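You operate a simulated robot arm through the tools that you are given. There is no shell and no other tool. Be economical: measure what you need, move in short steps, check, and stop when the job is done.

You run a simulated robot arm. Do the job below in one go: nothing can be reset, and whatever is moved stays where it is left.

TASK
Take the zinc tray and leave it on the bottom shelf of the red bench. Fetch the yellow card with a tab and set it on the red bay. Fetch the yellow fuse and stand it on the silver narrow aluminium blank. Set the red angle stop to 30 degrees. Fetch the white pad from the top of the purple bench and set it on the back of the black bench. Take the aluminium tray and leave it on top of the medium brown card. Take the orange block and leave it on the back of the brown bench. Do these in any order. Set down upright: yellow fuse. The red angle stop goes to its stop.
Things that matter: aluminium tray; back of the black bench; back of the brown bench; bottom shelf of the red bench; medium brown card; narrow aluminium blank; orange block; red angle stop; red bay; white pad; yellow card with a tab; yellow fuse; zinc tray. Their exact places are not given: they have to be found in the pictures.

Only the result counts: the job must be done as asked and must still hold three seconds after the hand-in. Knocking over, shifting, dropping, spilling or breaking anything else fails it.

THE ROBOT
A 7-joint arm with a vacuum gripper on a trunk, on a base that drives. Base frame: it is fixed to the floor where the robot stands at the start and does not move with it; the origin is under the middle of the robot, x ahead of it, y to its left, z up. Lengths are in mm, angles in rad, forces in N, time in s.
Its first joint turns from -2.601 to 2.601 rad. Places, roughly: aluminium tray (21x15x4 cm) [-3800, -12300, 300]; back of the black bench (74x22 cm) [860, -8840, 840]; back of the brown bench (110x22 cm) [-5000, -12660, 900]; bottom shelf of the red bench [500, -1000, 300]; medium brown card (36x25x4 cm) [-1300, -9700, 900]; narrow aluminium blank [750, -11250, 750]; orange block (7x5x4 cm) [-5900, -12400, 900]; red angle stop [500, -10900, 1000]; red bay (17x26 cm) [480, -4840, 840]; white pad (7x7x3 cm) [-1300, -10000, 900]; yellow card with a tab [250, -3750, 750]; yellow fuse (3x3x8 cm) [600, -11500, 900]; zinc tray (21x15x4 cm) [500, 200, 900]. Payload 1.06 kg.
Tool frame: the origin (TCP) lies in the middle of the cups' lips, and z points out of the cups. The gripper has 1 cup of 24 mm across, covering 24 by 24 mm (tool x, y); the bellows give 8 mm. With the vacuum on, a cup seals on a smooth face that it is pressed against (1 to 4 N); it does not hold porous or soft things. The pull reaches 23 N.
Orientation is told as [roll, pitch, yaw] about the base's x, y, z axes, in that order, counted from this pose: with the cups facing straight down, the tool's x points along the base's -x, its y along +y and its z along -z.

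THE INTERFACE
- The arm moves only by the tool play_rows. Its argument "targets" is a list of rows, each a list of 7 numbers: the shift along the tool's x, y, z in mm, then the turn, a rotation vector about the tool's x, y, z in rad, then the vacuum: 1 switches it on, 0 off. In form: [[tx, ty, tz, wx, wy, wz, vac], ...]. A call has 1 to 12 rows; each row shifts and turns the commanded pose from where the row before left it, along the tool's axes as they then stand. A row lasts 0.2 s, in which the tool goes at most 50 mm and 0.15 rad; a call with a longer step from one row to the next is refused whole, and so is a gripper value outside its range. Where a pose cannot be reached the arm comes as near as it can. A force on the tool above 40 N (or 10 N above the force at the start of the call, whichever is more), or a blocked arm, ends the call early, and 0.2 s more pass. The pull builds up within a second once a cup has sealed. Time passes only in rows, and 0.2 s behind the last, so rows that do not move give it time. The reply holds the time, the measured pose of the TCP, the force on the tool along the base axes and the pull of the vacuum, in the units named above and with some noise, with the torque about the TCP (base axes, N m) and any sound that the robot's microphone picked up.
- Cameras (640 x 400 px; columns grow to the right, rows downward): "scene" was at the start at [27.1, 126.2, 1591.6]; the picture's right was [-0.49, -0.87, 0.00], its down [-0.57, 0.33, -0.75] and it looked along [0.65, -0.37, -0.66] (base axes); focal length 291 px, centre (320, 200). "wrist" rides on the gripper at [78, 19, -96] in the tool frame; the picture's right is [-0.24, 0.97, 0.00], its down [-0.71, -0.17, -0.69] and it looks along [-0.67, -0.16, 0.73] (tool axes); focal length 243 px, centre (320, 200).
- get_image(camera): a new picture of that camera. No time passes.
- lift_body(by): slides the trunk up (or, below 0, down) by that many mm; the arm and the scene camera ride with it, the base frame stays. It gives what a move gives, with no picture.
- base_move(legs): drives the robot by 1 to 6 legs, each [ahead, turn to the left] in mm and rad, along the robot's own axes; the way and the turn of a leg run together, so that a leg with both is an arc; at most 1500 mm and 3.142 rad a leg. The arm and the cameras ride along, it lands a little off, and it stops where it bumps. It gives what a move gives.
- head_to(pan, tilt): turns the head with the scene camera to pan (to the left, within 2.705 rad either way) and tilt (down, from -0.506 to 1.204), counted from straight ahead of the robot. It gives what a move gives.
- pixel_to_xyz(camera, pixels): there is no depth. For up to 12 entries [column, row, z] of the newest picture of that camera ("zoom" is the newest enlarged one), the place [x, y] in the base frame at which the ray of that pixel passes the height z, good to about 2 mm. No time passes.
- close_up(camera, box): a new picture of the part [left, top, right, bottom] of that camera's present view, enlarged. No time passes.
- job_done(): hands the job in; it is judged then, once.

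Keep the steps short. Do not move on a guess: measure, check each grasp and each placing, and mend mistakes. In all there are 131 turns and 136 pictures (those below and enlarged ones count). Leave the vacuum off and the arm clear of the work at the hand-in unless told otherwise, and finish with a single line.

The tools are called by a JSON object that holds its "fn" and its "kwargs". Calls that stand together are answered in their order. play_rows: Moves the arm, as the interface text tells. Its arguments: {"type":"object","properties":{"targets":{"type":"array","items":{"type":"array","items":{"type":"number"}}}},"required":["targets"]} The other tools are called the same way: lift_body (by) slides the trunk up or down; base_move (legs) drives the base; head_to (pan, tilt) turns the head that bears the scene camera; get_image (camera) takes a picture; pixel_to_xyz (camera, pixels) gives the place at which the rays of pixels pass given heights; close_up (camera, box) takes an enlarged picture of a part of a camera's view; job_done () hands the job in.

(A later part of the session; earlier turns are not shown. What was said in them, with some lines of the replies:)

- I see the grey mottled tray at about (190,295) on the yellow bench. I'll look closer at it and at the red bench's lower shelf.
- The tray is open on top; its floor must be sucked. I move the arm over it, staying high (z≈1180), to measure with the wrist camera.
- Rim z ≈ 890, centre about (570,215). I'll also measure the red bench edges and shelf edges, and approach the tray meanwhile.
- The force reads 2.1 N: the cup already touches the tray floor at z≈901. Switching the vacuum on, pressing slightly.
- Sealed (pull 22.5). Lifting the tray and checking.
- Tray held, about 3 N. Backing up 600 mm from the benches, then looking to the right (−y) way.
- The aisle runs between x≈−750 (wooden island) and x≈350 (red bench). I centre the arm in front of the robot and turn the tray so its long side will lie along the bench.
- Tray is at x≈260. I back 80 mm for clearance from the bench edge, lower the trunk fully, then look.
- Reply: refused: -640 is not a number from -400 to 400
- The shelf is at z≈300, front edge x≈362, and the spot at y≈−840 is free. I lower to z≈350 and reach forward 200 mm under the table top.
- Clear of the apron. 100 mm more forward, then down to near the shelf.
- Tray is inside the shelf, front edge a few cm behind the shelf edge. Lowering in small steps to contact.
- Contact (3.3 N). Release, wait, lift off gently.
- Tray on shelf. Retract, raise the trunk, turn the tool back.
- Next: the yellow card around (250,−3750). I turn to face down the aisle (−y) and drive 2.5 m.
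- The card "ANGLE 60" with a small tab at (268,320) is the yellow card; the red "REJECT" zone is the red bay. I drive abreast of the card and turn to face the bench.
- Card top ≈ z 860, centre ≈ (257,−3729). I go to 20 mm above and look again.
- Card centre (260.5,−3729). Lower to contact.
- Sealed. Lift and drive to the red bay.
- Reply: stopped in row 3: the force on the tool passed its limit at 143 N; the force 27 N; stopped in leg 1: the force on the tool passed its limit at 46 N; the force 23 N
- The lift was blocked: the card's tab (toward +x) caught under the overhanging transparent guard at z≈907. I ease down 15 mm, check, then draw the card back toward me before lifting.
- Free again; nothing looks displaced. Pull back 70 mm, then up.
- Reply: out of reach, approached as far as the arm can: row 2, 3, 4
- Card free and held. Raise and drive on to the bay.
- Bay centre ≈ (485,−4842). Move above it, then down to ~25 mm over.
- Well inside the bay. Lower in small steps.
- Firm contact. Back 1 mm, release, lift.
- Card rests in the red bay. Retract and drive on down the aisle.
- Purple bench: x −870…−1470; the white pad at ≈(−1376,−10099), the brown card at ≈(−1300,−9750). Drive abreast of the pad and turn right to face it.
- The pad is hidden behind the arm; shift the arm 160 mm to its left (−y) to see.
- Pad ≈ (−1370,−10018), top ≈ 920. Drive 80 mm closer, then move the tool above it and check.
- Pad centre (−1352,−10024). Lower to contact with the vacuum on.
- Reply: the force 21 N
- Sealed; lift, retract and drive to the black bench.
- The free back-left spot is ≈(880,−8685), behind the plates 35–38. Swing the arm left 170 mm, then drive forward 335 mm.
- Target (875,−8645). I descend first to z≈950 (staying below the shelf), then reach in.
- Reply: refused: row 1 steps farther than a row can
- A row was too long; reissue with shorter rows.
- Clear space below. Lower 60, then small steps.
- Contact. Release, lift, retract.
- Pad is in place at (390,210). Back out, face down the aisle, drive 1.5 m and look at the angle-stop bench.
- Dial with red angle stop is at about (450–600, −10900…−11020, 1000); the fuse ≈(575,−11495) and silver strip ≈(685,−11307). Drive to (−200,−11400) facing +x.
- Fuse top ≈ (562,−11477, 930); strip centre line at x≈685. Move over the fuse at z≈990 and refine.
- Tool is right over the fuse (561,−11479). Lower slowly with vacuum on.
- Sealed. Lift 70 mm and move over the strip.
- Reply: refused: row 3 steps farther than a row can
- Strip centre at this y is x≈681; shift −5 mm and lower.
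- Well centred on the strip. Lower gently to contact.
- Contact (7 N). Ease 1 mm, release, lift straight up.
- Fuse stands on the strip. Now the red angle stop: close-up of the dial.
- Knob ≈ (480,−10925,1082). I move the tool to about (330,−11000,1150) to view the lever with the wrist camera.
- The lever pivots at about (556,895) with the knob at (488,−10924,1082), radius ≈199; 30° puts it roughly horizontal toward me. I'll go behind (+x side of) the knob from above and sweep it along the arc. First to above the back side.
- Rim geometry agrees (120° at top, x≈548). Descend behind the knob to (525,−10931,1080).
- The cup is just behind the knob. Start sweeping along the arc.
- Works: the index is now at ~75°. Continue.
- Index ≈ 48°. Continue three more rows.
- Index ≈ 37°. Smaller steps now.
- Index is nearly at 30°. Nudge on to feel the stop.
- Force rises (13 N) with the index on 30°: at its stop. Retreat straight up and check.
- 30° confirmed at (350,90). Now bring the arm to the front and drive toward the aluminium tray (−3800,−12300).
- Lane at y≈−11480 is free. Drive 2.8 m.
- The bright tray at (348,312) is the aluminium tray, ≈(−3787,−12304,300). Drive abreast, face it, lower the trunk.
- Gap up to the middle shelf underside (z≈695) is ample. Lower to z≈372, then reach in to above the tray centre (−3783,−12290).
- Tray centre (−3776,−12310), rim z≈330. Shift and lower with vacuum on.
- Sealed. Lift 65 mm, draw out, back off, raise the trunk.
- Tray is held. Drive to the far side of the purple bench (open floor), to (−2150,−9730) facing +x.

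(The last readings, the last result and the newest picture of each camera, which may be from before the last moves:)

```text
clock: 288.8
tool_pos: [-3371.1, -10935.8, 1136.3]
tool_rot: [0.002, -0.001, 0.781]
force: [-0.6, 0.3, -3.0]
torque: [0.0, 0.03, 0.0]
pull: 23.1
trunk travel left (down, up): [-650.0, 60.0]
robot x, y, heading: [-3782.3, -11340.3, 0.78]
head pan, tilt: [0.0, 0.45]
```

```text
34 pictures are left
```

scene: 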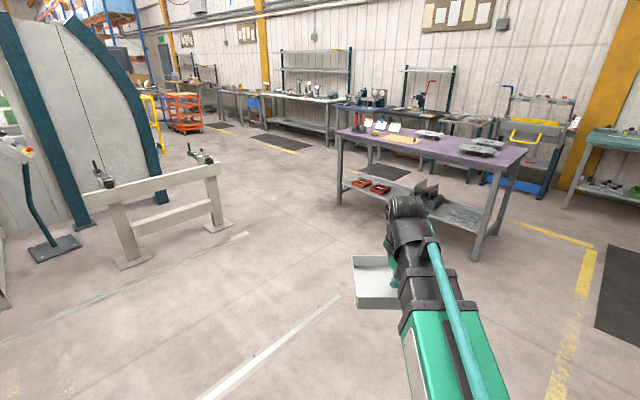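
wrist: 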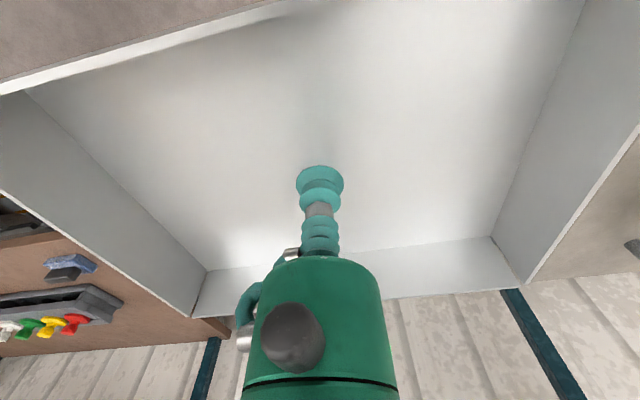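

{"fn": "pixel_to_xyz", "kwargs": {"camera": "scene", "pixels": [[232, 226, 0], [133, 265, 0], [340, 205, 0], [474, 258, 0], [337, 133, 890], [478, 163, 890], [60, 245, 0]]}}

```text
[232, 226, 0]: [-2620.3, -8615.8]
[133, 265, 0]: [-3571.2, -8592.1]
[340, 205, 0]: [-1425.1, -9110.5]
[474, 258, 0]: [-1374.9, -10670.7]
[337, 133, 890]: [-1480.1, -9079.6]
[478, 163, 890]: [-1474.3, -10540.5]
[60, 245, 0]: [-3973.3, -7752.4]
```

Clear way (trestle at y≈−8600). Drive there.

{"fn": "base_move", "kwargs": {"legs": [[1150, 0], [1145, 0], [0, -0.78]]}}

{"fn": "head_to", "kwargs": {"pan": 0.3, "tilt": 0.55}}

{"fn": "get_image", "kwargs": {"camera": "scene"}}

```text
clock: 302.1
tool_pos: [-1597.9, -9690.4, 1138.5]
tool_rot: [0.002, 0.0, 0.021]
force: [0.1, -0.7, -3.1]
torque: [0.04, 0.0, 0.02]
pull: 22.9
trunk travel left (down, up): [-650.0, 60.0]
robot x, y, heading: [-2178.9, -9693.2, 0.019]
head pan, tilt: [0.0, 0.45]
```

```text
clock: 302.9
tool_pos: [-1596.6, -9691.1, 1137.1]
tool_rot: [0.002, -0.002, 0.021]
force: [0.2, 0.3, -2.0]
torque: [0.01, -0.02, -0.02]
pull: 22.4
trunk travel left (down, up): [-650.0, 60.0]
robot x, y, heading: [-2172.3, -9695.1, 0.021]
head pan, tilt: [0.3, 0.55]
```

```text
33 pictures are left
```

scene: 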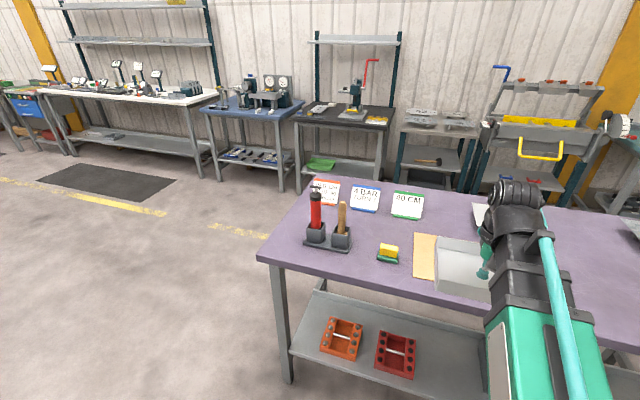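

{"fn": "pixel_to_xyz", "kwargs": {"camera": "scene", "pixels": [[416, 232, 893], [437, 234, 893], [412, 279, 893], [430, 281, 893]]}}

{"fn": "base_move", "kwargs": {"legs": [[180, -0.02]]}}

{"fn": "play_rows", "kwargs": {"targets": [[-35, 0, 0, 0, 0, 0, 1], [-35, 0, 0, 0, 0, 0, 1], [-35, 0, 0, 0, 0, 0, 1], [-30, 0, 0, 0, 0, 0, 1]]}}

{"fn": "head_to", "kwargs": {"pan": 0.25, "tilt": 0.85}}

{"fn": "get_image", "kwargs": {"camera": "scene"}}

{"fn": "get_image", "kwargs": {"camera": "wrist"}}

```text
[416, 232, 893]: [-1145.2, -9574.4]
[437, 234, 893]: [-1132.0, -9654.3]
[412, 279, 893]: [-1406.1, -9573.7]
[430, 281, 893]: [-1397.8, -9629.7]
```

```text
clock: 304.4
tool_pos: [-1417.3, -9700.1, 1136.9]
tool_rot: [0.001, -0.003, 0.003]
force: [-0.9, -0.9, -3.6]
torque: [0.01, 0.02, 0.0]
pull: 23.0
trunk travel left (down, up): [-650.0, 60.0]
robot x, y, heading: [-1994.1, -9694.1, -0.005]
head pan, tilt: [0.3, 0.55]
```

```text
clock: 305.4
tool_pos: [-1281.9, -9700.0, 1137.6]
tool_rot: [0.0, -0.001, 0.001]
force: [0.1, 0.6, -3.3]
torque: [0.03, -0.02, 0.02]
pull: 22.9
trunk travel left (down, up): [-650.0, 60.0]
robot x, y, heading: [-1992.8, -9691.4, 0.005]
head pan, tilt: [0.3, 0.55]
```

```text
clock: 306.2
tool_pos: [-1282.2, -9699.4, 1137.9]
tool_rot: [0.001, -0.002, 0.001]
force: [-0.3, 0.3, -3.4]
torque: [0.02, -0.03, 0.05]
pull: 22.2
trunk travel left (down, up): [-650.0, 60.0]
robot x, y, heading: [-1989.4, -9695.3, -0.001]
head pan, tilt: [0.25, 0.85]
```

```text
32 pictures are left
```

scene: 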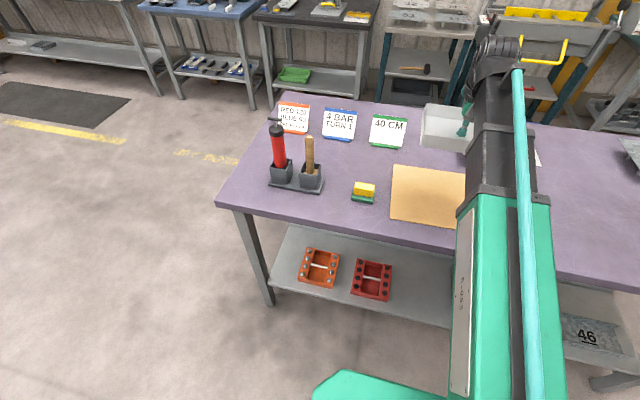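

```text
31 pictures are left
```

wrist: 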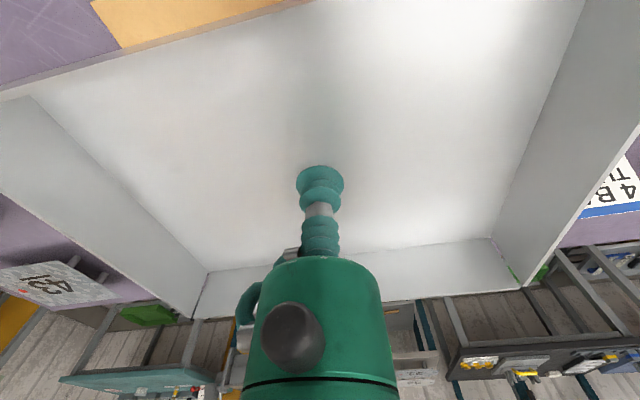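

Card spans x −1150…−1400, y −9574…−9925 with the tab near y −9885. Lower the tray over (−1278,−9708).

{"fn": "play_rows", "kwargs": {"targets": [[-4, -8, 20, 0, 0, 0, 1], [0, 0, 45, 0, 0, 0, 1], [0, 0, 45, 0, 0, 0, 1], [0, 0, 45, 0, 0, 0, 1], [0, 0, 45, 0, 0, 0, 1], [0, 0, 10, 0, 0, 0, 1]]}}

{"fn": "get_image", "kwargs": {"camera": "scene"}}

{"fn": "get_image", "kwargs": {"camera": "wrist"}}

```text
clock: 307.6
tool_pos: [-1277.3, -9706.9, 927.2]
tool_rot: [0.002, -0.003, 0.001]
force: [0.3, -0.7, -3.6]
torque: [-0.03, -0.02, 0.0]
pull: 23.0
trunk travel left (down, up): [-650.0, 60.0]
robot x, y, heading: [-1992.6, -9694.8, 0.001]
head pan, tilt: [0.25, 0.85]
```

```text
30 pictures are left
```

scene: 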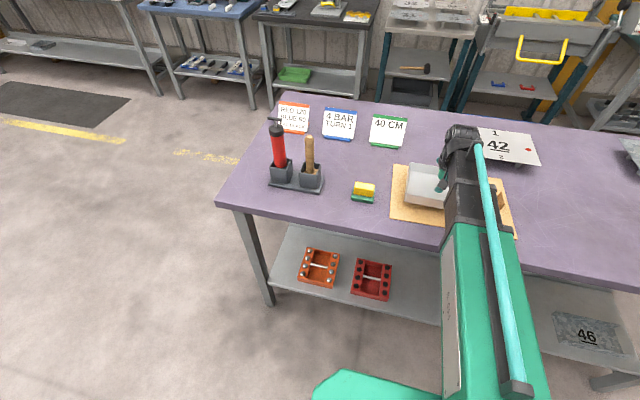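

```text
29 pictures are left
```

wrist: 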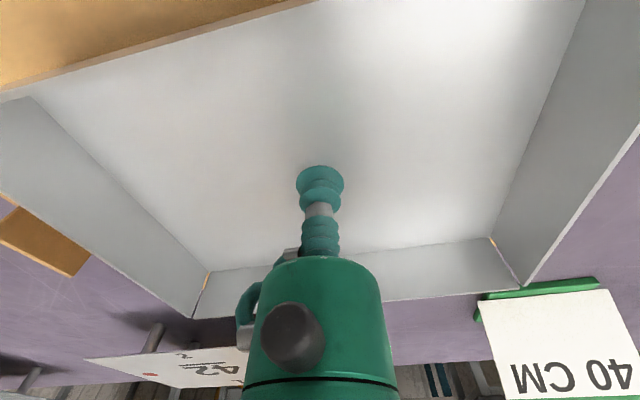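

{"fn": "close_up", "kwargs": {"camera": "scene", "box": [370, 130, 530, 250]}}

{"fn": "pixel_to_xyz", "kwargs": {"camera": "scene", "pixels": [[392, 165, 895], [390, 218, 895], [515, 233, 895], [507, 180, 895], [410, 163, 955], [404, 204, 920]]}}

```text
3.33 times, centred on (450, 190) of scene
```

zoom: 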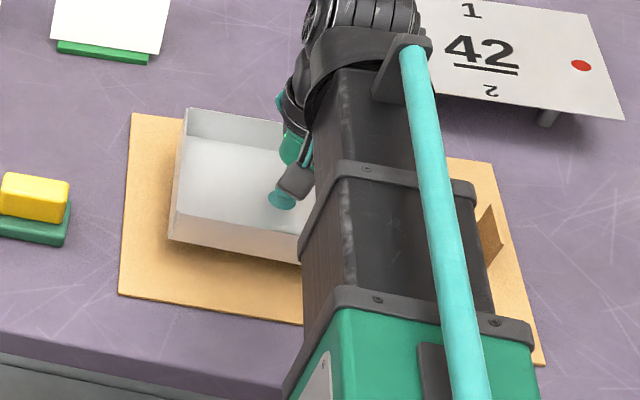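

```text
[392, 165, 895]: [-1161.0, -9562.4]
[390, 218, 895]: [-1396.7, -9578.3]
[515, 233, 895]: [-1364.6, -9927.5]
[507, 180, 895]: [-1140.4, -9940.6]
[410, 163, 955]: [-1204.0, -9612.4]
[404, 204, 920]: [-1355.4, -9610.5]
```

Tray lies within the card with margin. Lower to contact.

{"fn": "play_rows", "kwargs": {"targets": [[0, 0, 12, 0, 0, 0, 1], [0, 0, 6, 0, 0, 0, 1], [0, 0, 4, 0, 0, 0, 1]]}}

```text
clock: 308.4
tool_pos: [-1277.6, -9708.0, 907.1]
tool_rot: [0.001, -0.004, 0.001]
force: [1.0, 0.2, 10.2]
torque: [-0.06, 0.07, -0.06]
pull: 22.8
trunk travel left (down, up): [-650.0, 60.0]
robot x, y, heading: [-1993.1, -9692.6, 0.006]
head pan, tilt: [0.25, 0.85]
```

Contact. Release and lift.

{"fn": "play_rows", "kwargs": {"targets": [[0, 0, -1.5, 0, 0, 0, 0], [0, 0, 0, 0, 0, 0, 0], [0, 0, 0, 0, 0, 0, 0], [0, 0, 0, 0, 0, 0, 0], [0, 0, -5, 0, 0, 0, 0], [0, 0, -20, 0, 0, 0, 0], [0, 0, -45, 0, 0, 0, 0], [0, 0, -45, 0, 0, 0, 0], [0, 0, -45, 0, 0, 0, 0], [0, 0, -45, 0, 0, 0, 0], [45, 0, -20, 0, 0, 0, 0], [45, 0, 0, 0, 0, 0, 0]]}}

{"fn": "get_image", "kwargs": {"camera": "wrist"}}

```text
clock: 311.0
tool_pos: [-1369.2, -9708.1, 1133.8]
tool_rot: [0.002, -0.003, 0.001]
force: [-0.5, -0.6, 0.3]
torque: [-0.01, 0.0, -0.02]
pull: 0.0
trunk travel left (down, up): [-650.0, 60.0]
robot x, y, heading: [-1994.3, -9693.0, 0.002]
head pan, tilt: [0.25, 0.85]
```

```text
27 pictures are left
```

wrist: 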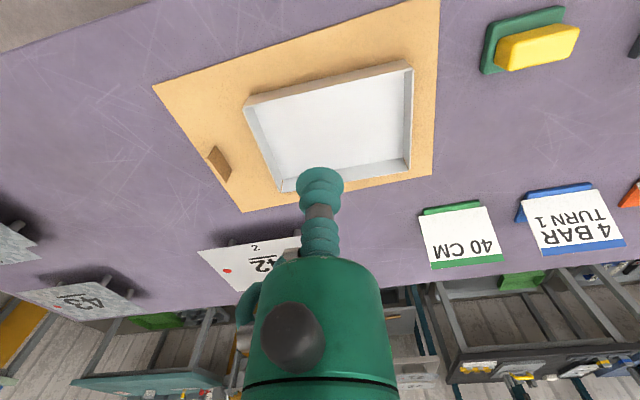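

Tray sits on the card. Now the orange block: drive to the far lane toward (−5750,−11520).

{"fn": "base_move", "kwargs": {"legs": [[-250, 0], [0, -2.249], [1160, 0], [1160, 0], [0, -0.893], [1000, 0]]}}

{"fn": "head_to", "kwargs": {"pan": 0.4, "tilt": 0.4}}

{"fn": "get_image", "kwargs": {"camera": "scene"}}

```text
clock: 336.4
tool_pos: [-5313.8, -11552.0, 1133.7]
tool_rot: [0.003, -0.003, -3.124]
force: [0.3, 0.6, 0.3]
torque: [0.02, 0.04, 0.0]
pull: 0.0
trunk travel left (down, up): [-650.0, 60.0]
robot x, y, heading: [-4689.1, -11557.8, -3.124]
head pan, tilt: [0.25, 0.85]
```

```text
clock: 337.3
tool_pos: [-5313.6, -11552.1, 1133.4]
tool_rot: [0.003, -0.001, -3.124]
force: [0.3, -0.2, 0.4]
torque: [-0.01, 0.02, -0.02]
pull: 0.0
trunk travel left (down, up): [-650.0, 60.0]
robot x, y, heading: [-4690.2, -11556.7, -3.126]
head pan, tilt: [0.4, 0.4]
```

```text
26 pictures are left
```

scene: 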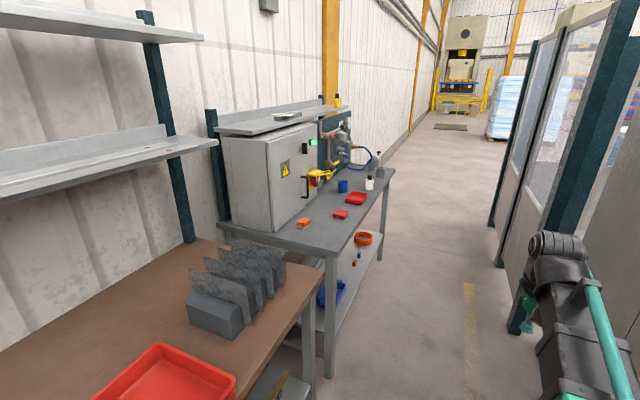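

{"fn": "close_up", "kwargs": {"camera": "scene", "box": [220, 150, 420, 290]}}

{"fn": "pixel_to_xyz", "kwargs": {"camera": "scene", "pixels": [[304, 222, 890], [330, 258, 850], [515, 330, 0], [495, 225, 0], [325, 275, 890], [395, 172, 850], [240, 220, 850]]}}

```text
2.86 times, centred on (320, 220) of scene
```

zoom: 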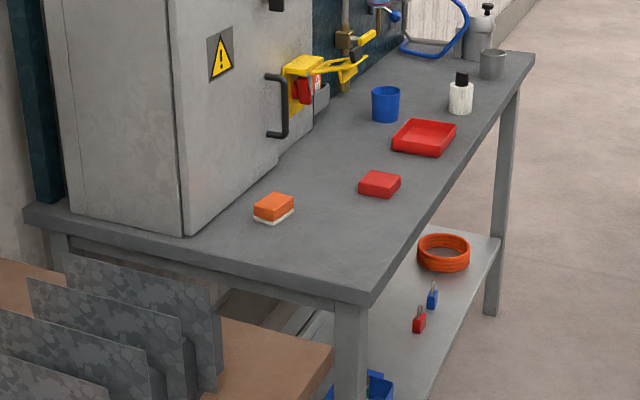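

```text
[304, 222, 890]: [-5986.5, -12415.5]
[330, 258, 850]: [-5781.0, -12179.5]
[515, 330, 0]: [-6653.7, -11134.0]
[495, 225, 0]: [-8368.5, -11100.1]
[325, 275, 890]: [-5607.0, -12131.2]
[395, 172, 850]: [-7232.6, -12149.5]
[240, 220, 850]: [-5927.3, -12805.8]
```

Orange block ≈ (−5986,−12415) in front of the cabinet. Drive abreast, face the bench.

{"fn": "base_move", "kwargs": {"legs": [[1295, 0], [0, 1.555]]}}

{"fn": "head_to", "kwargs": {"pan": 0.3, "tilt": 0.7}}

{"fn": "get_image", "kwargs": {"camera": "scene"}}

{"fn": "get_image", "kwargs": {"camera": "wrist"}}

```text
clock: 347.5
tool_pos: [-5983.4, -12202.2, 1132.7]
tool_rot: [0.0, -0.001, -1.571]
force: [-0.6, 0.7, 0.4]
torque: [0.0, -0.04, 0.01]
pull: 0.0
trunk travel left (down, up): [-650.0, 60.0]
robot x, y, heading: [-5969.6, -11574.9, -1.572]
head pan, tilt: [0.4, 0.4]
```

```text
clock: 348.3
tool_pos: [-5982.9, -12203.2, 1134.0]
tool_rot: [0.002, -0.001, -1.572]
force: [0.1, 0.0, -0.2]
torque: [0.01, 0.02, 0.04]
pull: 0.1
trunk travel left (down, up): [-650.0, 60.0]
robot x, y, heading: [-5968.5, -11574.6, -1.57]
head pan, tilt: [0.3, 0.7]
```

```text
24 pictures are left
```

scene: 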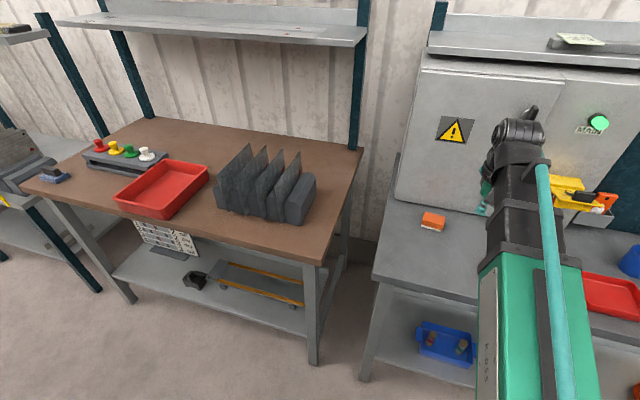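

```text
23 pictures are left
```

wrist: 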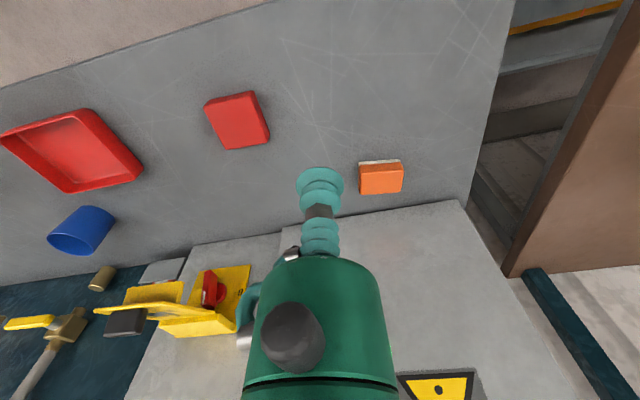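

{"fn": "pixel_to_xyz", "kwargs": {"camera": "wrist", "pixels": [[381, 179, 870], [381, 179, 890], [381, 179, 910], [450, 202, 850], [320, 222, 850]]}}

{"fn": "pixel_to_xyz", "kwargs": {"camera": "scene", "pixels": [[433, 217, 870], [433, 217, 890], [433, 217, 910], [395, 198, 850], [440, 205, 850], [345, 148, 880], [255, 130, 880], [318, 264, 880], [310, 172, 880]]}}

{"fn": "close_up", "kwargs": {"camera": "scene", "box": [390, 180, 490, 250]}}

```text
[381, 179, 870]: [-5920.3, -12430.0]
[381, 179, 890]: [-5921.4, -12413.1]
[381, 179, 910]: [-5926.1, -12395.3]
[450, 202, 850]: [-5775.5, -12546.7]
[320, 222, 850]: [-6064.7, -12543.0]
```

```text
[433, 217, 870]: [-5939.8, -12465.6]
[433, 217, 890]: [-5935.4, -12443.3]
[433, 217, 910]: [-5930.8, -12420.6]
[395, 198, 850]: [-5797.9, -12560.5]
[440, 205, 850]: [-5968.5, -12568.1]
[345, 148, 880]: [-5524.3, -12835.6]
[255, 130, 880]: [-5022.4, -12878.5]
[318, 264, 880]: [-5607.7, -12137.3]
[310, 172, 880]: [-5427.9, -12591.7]
```

```text
5.71 times, centred on (440, 215) of scene
```

zoom: 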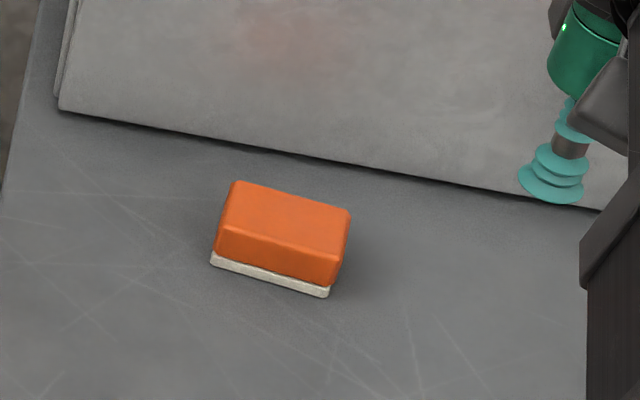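

Block ≈ (−5930,−12428), top ≈ 890. Move above at z≈1000 and refine.

{"fn": "play_rows", "kwargs": {"targets": [[-37.5, 8.8, 22, 0, 0, 0, 0], [-37.5, 8.8, 22, 0, 0, 0, 0], [-37.5, 8.8, 22, 0, 0, 0, 0], [-37.5, 8.8, 22, 0, 0, 0, 0], [-37.5, 8.8, 22, 0, 0, 0, 0], [-37.5, 8.8, 22, 0, 0, 0, 0]]}}

{"fn": "get_image", "kwargs": {"camera": "wrist"}}

```text
clock: 349.7
tool_pos: [-5930.2, -12430.2, 1001.0]
tool_rot: [0.001, -0.001, -1.57]
force: [-1.1, -0.5, -0.1]
torque: [-0.01, 0.02, -0.01]
pull: 0.1
trunk travel left (down, up): [-650.0, 60.0]
robot x, y, heading: [-5968.9, -11576.1, -1.57]
head pan, tilt: [0.3, 0.7]
```

```text
21 pictures are left
```

wrist: 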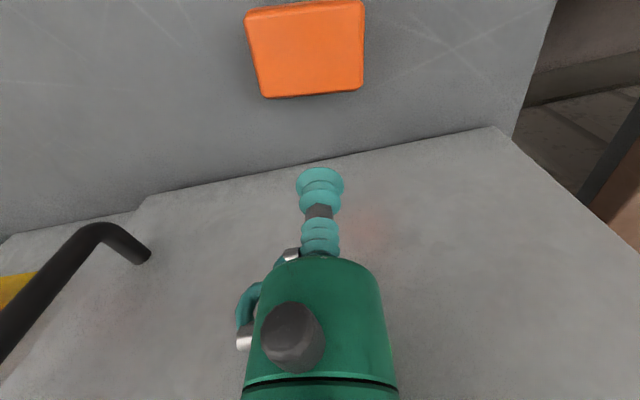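

{"fn": "pixel_to_xyz", "kwargs": {"camera": "wrist", "pixels": [[247, 12, 890], [363, 3, 890], [363, 86, 890], [263, 97, 890], [308, 53, 890], [308, 53, 900]]}}

```text
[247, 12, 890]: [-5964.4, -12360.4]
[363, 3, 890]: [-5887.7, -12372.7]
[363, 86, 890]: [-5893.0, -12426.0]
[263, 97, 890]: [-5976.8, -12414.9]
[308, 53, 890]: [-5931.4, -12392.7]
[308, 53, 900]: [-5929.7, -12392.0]
```

Block centre ≈ (−5930,−12391), top ≈ 905. Shift and lower with vacuum.

{"fn": "play_rows", "kwargs": {"targets": [[39, 0, 20, 0, 0, 0, 0], [0, 0, 45, 0, 0, 0, 0], [0, 0, 10, 0, 0, 0, 1], [0, 0, 5, 0, 0, 0, 1], [0, 0, 4, 0, 0, 0, 1]]}}

{"fn": "close_up", "kwargs": {"camera": "wrist", "box": [220, 60, 420, 210]}}

```text
clock: 350.9
tool_pos: [-5930.0, -12390.9, 925.7]
tool_rot: [0.002, -0.01, -1.571]
force: [0.4, 1.8, 23.4]
torque: [0.06, -0.03, -0.01]
pull: 23.7
trunk travel left (down, up): [-650.0, 60.0]
robot x, y, heading: [-5968.4, -11579.3, -1.578]
head pan, tilt: [0.3, 0.7]
stopped in row 5: the force on the tool passed its limit at 45 N (the readings are from after the stop); the commanded pose is now the measured one
```

```text
2.67 times, centred on (320, 135) of wrist
```

zoom: 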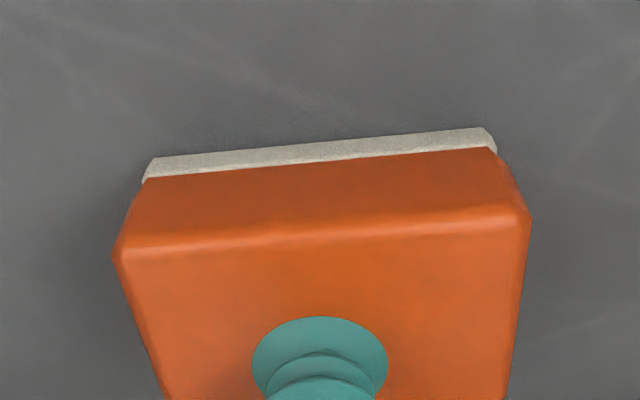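

Sealed. Lift, retract, then drive to the brown bench.

{"fn": "play_rows", "kwargs": {"targets": [[0, 0, -10, 0, 0, 0, 1], [0, 0, -40, 0, 0, 0, 1], [0, 0, -40, 0, 0, 0, 1], [0, 0, -40, 0, 0, 0, 1], [0, 0, -40, 0, 0, 0, 1], [0, 0, -40, 0, 0, 0, 1], [45, 0, 0, 0, 0, 0, 1], [45, 0, 0, 0, 0, 0, 1], [45, 0, 0, 0, 0, 0, 1], [45, 0, 0, 0, 0, 0, 1], [20, 0, 0, 0, 0, 0, 1]]}}

{"fn": "base_move", "kwargs": {"legs": [[0, 1.571], [960, 0], [0, -1.571]]}}

{"fn": "head_to", "kwargs": {"pan": 0.1, "tilt": 0.55}}

{"fn": "get_image", "kwargs": {"camera": "scene"}}

```text
clock: 353.3
tool_pos: [-5929.2, -12189.6, 1129.5]
tool_rot: [0.002, -0.009, -1.571]
force: [-0.6, 0.2, -1.5]
torque: [0.0, -0.02, 0.01]
pull: 23.0
trunk travel left (down, up): [-650.0, 60.0]
robot x, y, heading: [-5966.8, -11577.7, -1.57]
head pan, tilt: [0.3, 0.7]
```

```text
clock: 366.0
tool_pos: [-4975.0, -12185.9, 1129.2]
tool_rot: [0.002, -0.008, -1.566]
force: [0.2, -0.2, -1.1]
torque: [0.0, 0.02, -0.01]
pull: 23.1
trunk travel left (down, up): [-650.0, 60.0]
robot x, y, heading: [-5016.5, -11571.8, -1.567]
head pan, tilt: [0.3, 0.7]
```

```text
clock: 366.7
tool_pos: [-4975.8, -12186.2, 1128.5]
tool_rot: [0.003, -0.009, -1.567]
force: [0.4, -0.2, -0.8]
torque: [-0.03, -0.01, 0.0]
pull: 22.8
trunk travel left (down, up): [-650.0, 60.0]
robot x, y, heading: [-5014.8, -11570.5, -1.566]
head pan, tilt: [0.099, 0.55]
```

```text
19 pictures are left
```

scene: 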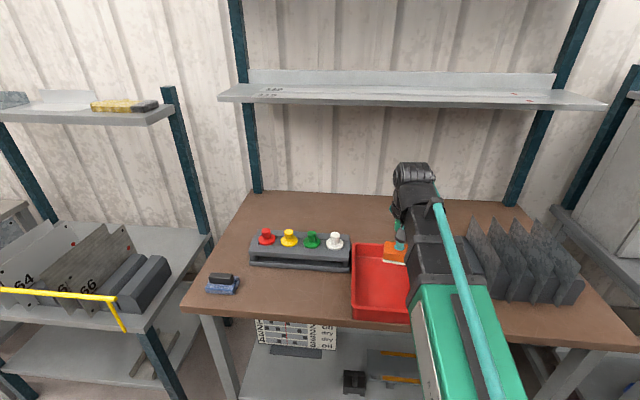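

{"fn": "pixel_to_xyz", "kwargs": {"camera": "scene", "pixels": [[250, 192, 890], [290, 225, 890], [345, 250, 900], [360, 244, 920], [370, 205, 890], [320, 205, 890], [300, 320, 890], [400, 105, 1400], [350, 215, 890]]}}

{"fn": "close_up", "kwargs": {"camera": "scene", "box": [220, 60, 620, 320]}}

```text
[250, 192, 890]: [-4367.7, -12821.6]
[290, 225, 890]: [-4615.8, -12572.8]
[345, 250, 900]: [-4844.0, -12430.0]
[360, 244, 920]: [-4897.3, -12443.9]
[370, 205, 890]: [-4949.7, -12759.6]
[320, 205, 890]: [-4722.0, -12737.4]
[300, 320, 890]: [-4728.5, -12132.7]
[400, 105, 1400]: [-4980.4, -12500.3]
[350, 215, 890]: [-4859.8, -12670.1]
```

```text
1.54 times, centred on (420, 190) of scene
```

zoom: 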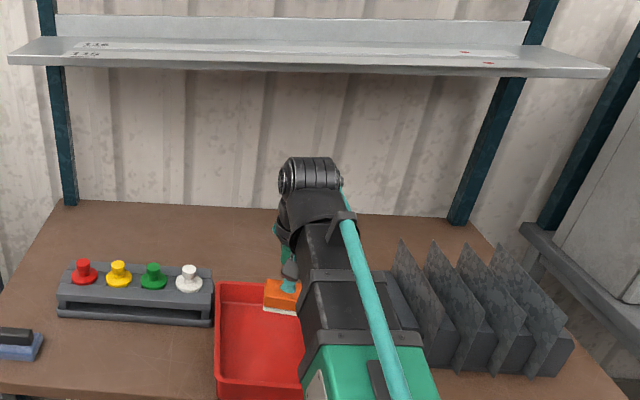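

Shelf ≈ z 1380. Target (−4972,−12655), clear spot behind the red tray. Drive forward 190, lower to z≈1020, reach in.

{"fn": "base_move", "kwargs": {"legs": [[190, 0]]}}

{"fn": "play_rows", "kwargs": {"targets": [[0, 0, 40, 0, 0, 0, 1], [0, 0, 40, 0, 0, 0, 1], [0, 0, 30, 0, 0, 0, 1], [-40, 0, 0, 0, 0, 0, 1], [-40, 0, 0, 0, 0, 0, 1], [-40, 0, 0, 0, 0, 0, 1], [-40, 0, 0, 0, 0, 0, 1], [-40, 0, 0, 0, 0, 0, 1], [-40, 0, 0, 0, 0, 0, 1], [-38, 0, 0, 0, 0, 0, 1]]}}

{"fn": "get_image", "kwargs": {"camera": "wrist"}}

{"fn": "get_image", "kwargs": {"camera": "scene"}}

```text
clock: 368.2
tool_pos: [-4974.1, -12375.8, 1129.0]
tool_rot: [0.002, -0.007, -1.566]
force: [-0.6, 0.0, -2.1]
torque: [0.0, 0.0, -0.04]
pull: 22.6
trunk travel left (down, up): [-650.0, 60.0]
robot x, y, heading: [-5014.7, -11761.1, -1.565]
head pan, tilt: [0.099, 0.55]
```

```text
clock: 370.4
tool_pos: [-4973.9, -12656.7, 1020.6]
tool_rot: [0.001, -0.007, -1.566]
force: [-1.0, 0.1, -0.9]
torque: [-0.01, 0.02, 0.02]
pull: 22.9
trunk travel left (down, up): [-650.0, 60.0]
robot x, y, heading: [-5012.8, -11762.4, -1.565]
head pan, tilt: [0.099, 0.55]
```

```text
17 pictures are left
```

wrist: 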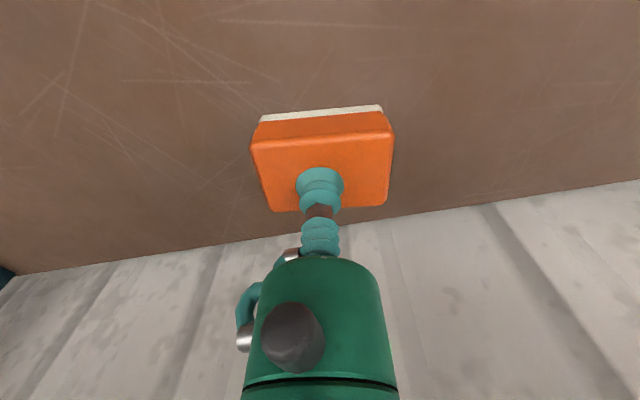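

```text
16 pictures are left
```

scene: 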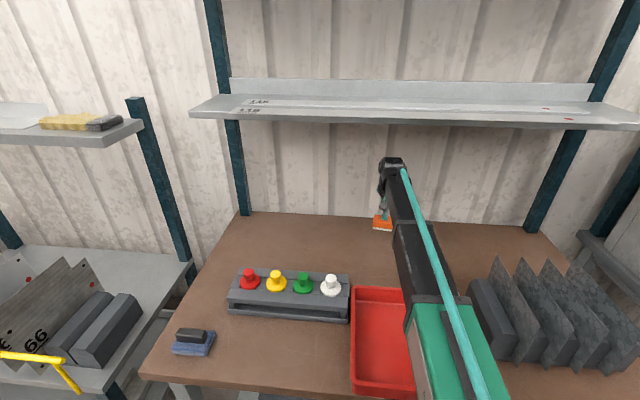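

Clear spot. Lower to ~955, then small steps.

{"fn": "play_rows", "kwargs": {"targets": [[0, 0, 35, 0, 0, 0, 1], [0, 0, 28, 0, 0, 0, 1], [0, 0, 5, 0, 0, 0, 1], [0, 0, 4, 0, 0, 0, 1]]}}

```text
clock: 371.4
tool_pos: [-4973.5, -12655.2, 948.8]
tool_rot: [0.002, -0.009, -1.567]
force: [-0.1, 0.9, -0.3]
torque: [0.0, -0.04, 0.0]
pull: 22.8
trunk travel left (down, up): [-650.0, 60.0]
robot x, y, heading: [-5010.4, -11761.1, -1.567]
head pan, tilt: [0.099, 0.55]
```

{"fn": "play_rows", "kwargs": {"targets": [[0, 0, 3, 0, 0, 0, 1], [0, 0, 3, 0, 0, 0, 1], [0, 0, 3, 0, 0, 0, 1]]}}

```text
clock: 372.2
tool_pos: [-4974.2, -12656.0, 939.4]
tool_rot: [0.0, -0.008, -1.567]
force: [0.1, -0.7, -0.7]
torque: [0.0, -0.03, -0.02]
pull: 23.1
trunk travel left (down, up): [-650.0, 60.0]
robot x, y, heading: [-5014.7, -11756.5, -1.57]
head pan, tilt: [0.099, 0.55]
```

{"fn": "play_rows", "kwargs": {"targets": [[0, 0, 3, 0, 0, 0, 1], [0, 0, 3, 0, 0, 0, 1]]}}

```text
clock: 372.9
tool_pos: [-4973.9, -12655.6, 934.9]
tool_rot: [0.002, -0.008, -1.567]
force: [-0.5, 0.0, -0.5]
torque: [-0.02, 0.0, -0.01]
pull: 23.0
trunk travel left (down, up): [-650.0, 60.0]
robot x, y, heading: [-5012.0, -11761.9, -1.569]
head pan, tilt: [0.099, 0.55]
```

{"fn": "play_rows", "kwargs": {"targets": [[0, 0, 2, 0, 0, 0, 1], [0, 0, 2, 0, 0, 0, 1]]}}

```text
clock: 373.4
tool_pos: [-4973.4, -12655.2, 932.9]
tool_rot: [0.003, -0.01, -1.57]
force: [0.7, -5.2, 17.7]
torque: [0.04, 0.01, 0.0]
pull: 23.0
trunk travel left (down, up): [-650.0, 60.0]
robot x, y, heading: [-5012.5, -11763.0, -1.569]
head pan, tilt: [0.099, 0.55]
```

Contact. Ease, release, lift, retract.

{"fn": "play_rows", "kwargs": {"targets": [[0, 0, -2, 0, 0, 0, 0], [0, 0, 0, 0, 0, 0, 0], [0, 0, 0, 0, 0, 0, 0], [0, 0, 0, 0, 0, 0, 0], [0, 0, -5, 0, 0, 0, 0], [0, 0, -20, 0, 0, 0, 0], [0, 0, -45, 0, 0, 0, 0], [45, 0, 0, 0, 0, 0, 0], [45, 0, 0, 0, 0, 0, 0], [45, 0, 0, 0, 0, 0, 0], [45, 0, 0, 0, 0, 0, 0], [45, 0, 0, 0, 0, 0, 0]]}}

{"fn": "play_rows", "kwargs": {"targets": [[45, 0, -20, 0, 0, 0, 0], [20, 0, -40, 0, 0, 0, 0], [0, 0, -40, 0, 0, 0, 0]]}}

{"fn": "close_up", "kwargs": {"camera": "scene", "box": [220, 120, 620, 380]}}

```text
clock: 376.1
tool_pos: [-4974.1, -12428.5, 999.8]
tool_rot: [0.0, -0.01, -1.569]
force: [-0.1, 1.2, 0.3]
torque: [-0.01, -0.01, -0.01]
pull: 0.1
trunk travel left (down, up): [-650.0, 60.0]
robot x, y, heading: [-5013.6, -11762.4, -1.57]
head pan, tilt: [0.099, 0.55]
```

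```text
clock: 376.9
tool_pos: [-4973.5, -12364.7, 1100.8]
tool_rot: [0.003, -0.01, -1.568]
force: [-1.2, 0.4, 0.3]
torque: [0.01, -0.02, -0.01]
pull: 0.1
trunk travel left (down, up): [-650.0, 60.0]
robot x, y, heading: [-5013.6, -11760.8, -1.573]
head pan, tilt: [0.099, 0.55]
```

```text
1.54 times, centred on (420, 250) of scene
```

zoom: 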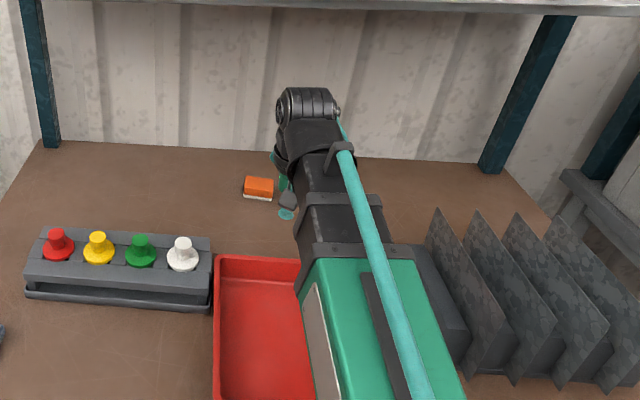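

The block stands on the back of the brown bench. Back away a bit so the arm is clear, then hand in.

{"fn": "base_move", "kwargs": {"legs": [[-250, 0]]}}

{"fn": "job_done", "kwargs": {}}

```text
clock: 378.7
tool_pos: [-4974.4, -12114.8, 1101.3]
tool_rot: [0.002, -0.008, -1.567]
force: [-0.3, 0.3, -0.4]
torque: [0.01, 0.02, -0.01]
pull: 0.0
trunk travel left (down, up): [-650.0, 60.0]
robot x, y, heading: [-5013.0, -11517.4, -1.57]
head pan, tilt: [0.099, 0.55]
```

```text
The job is handed in.
```

All seven jobs are done and handed in, with vacuum off and arm clear; one snag: lifting the yellow card, its tab caught under the clear guard (143 N peak) and I worked it free, with nothing looking displaced afterwards.
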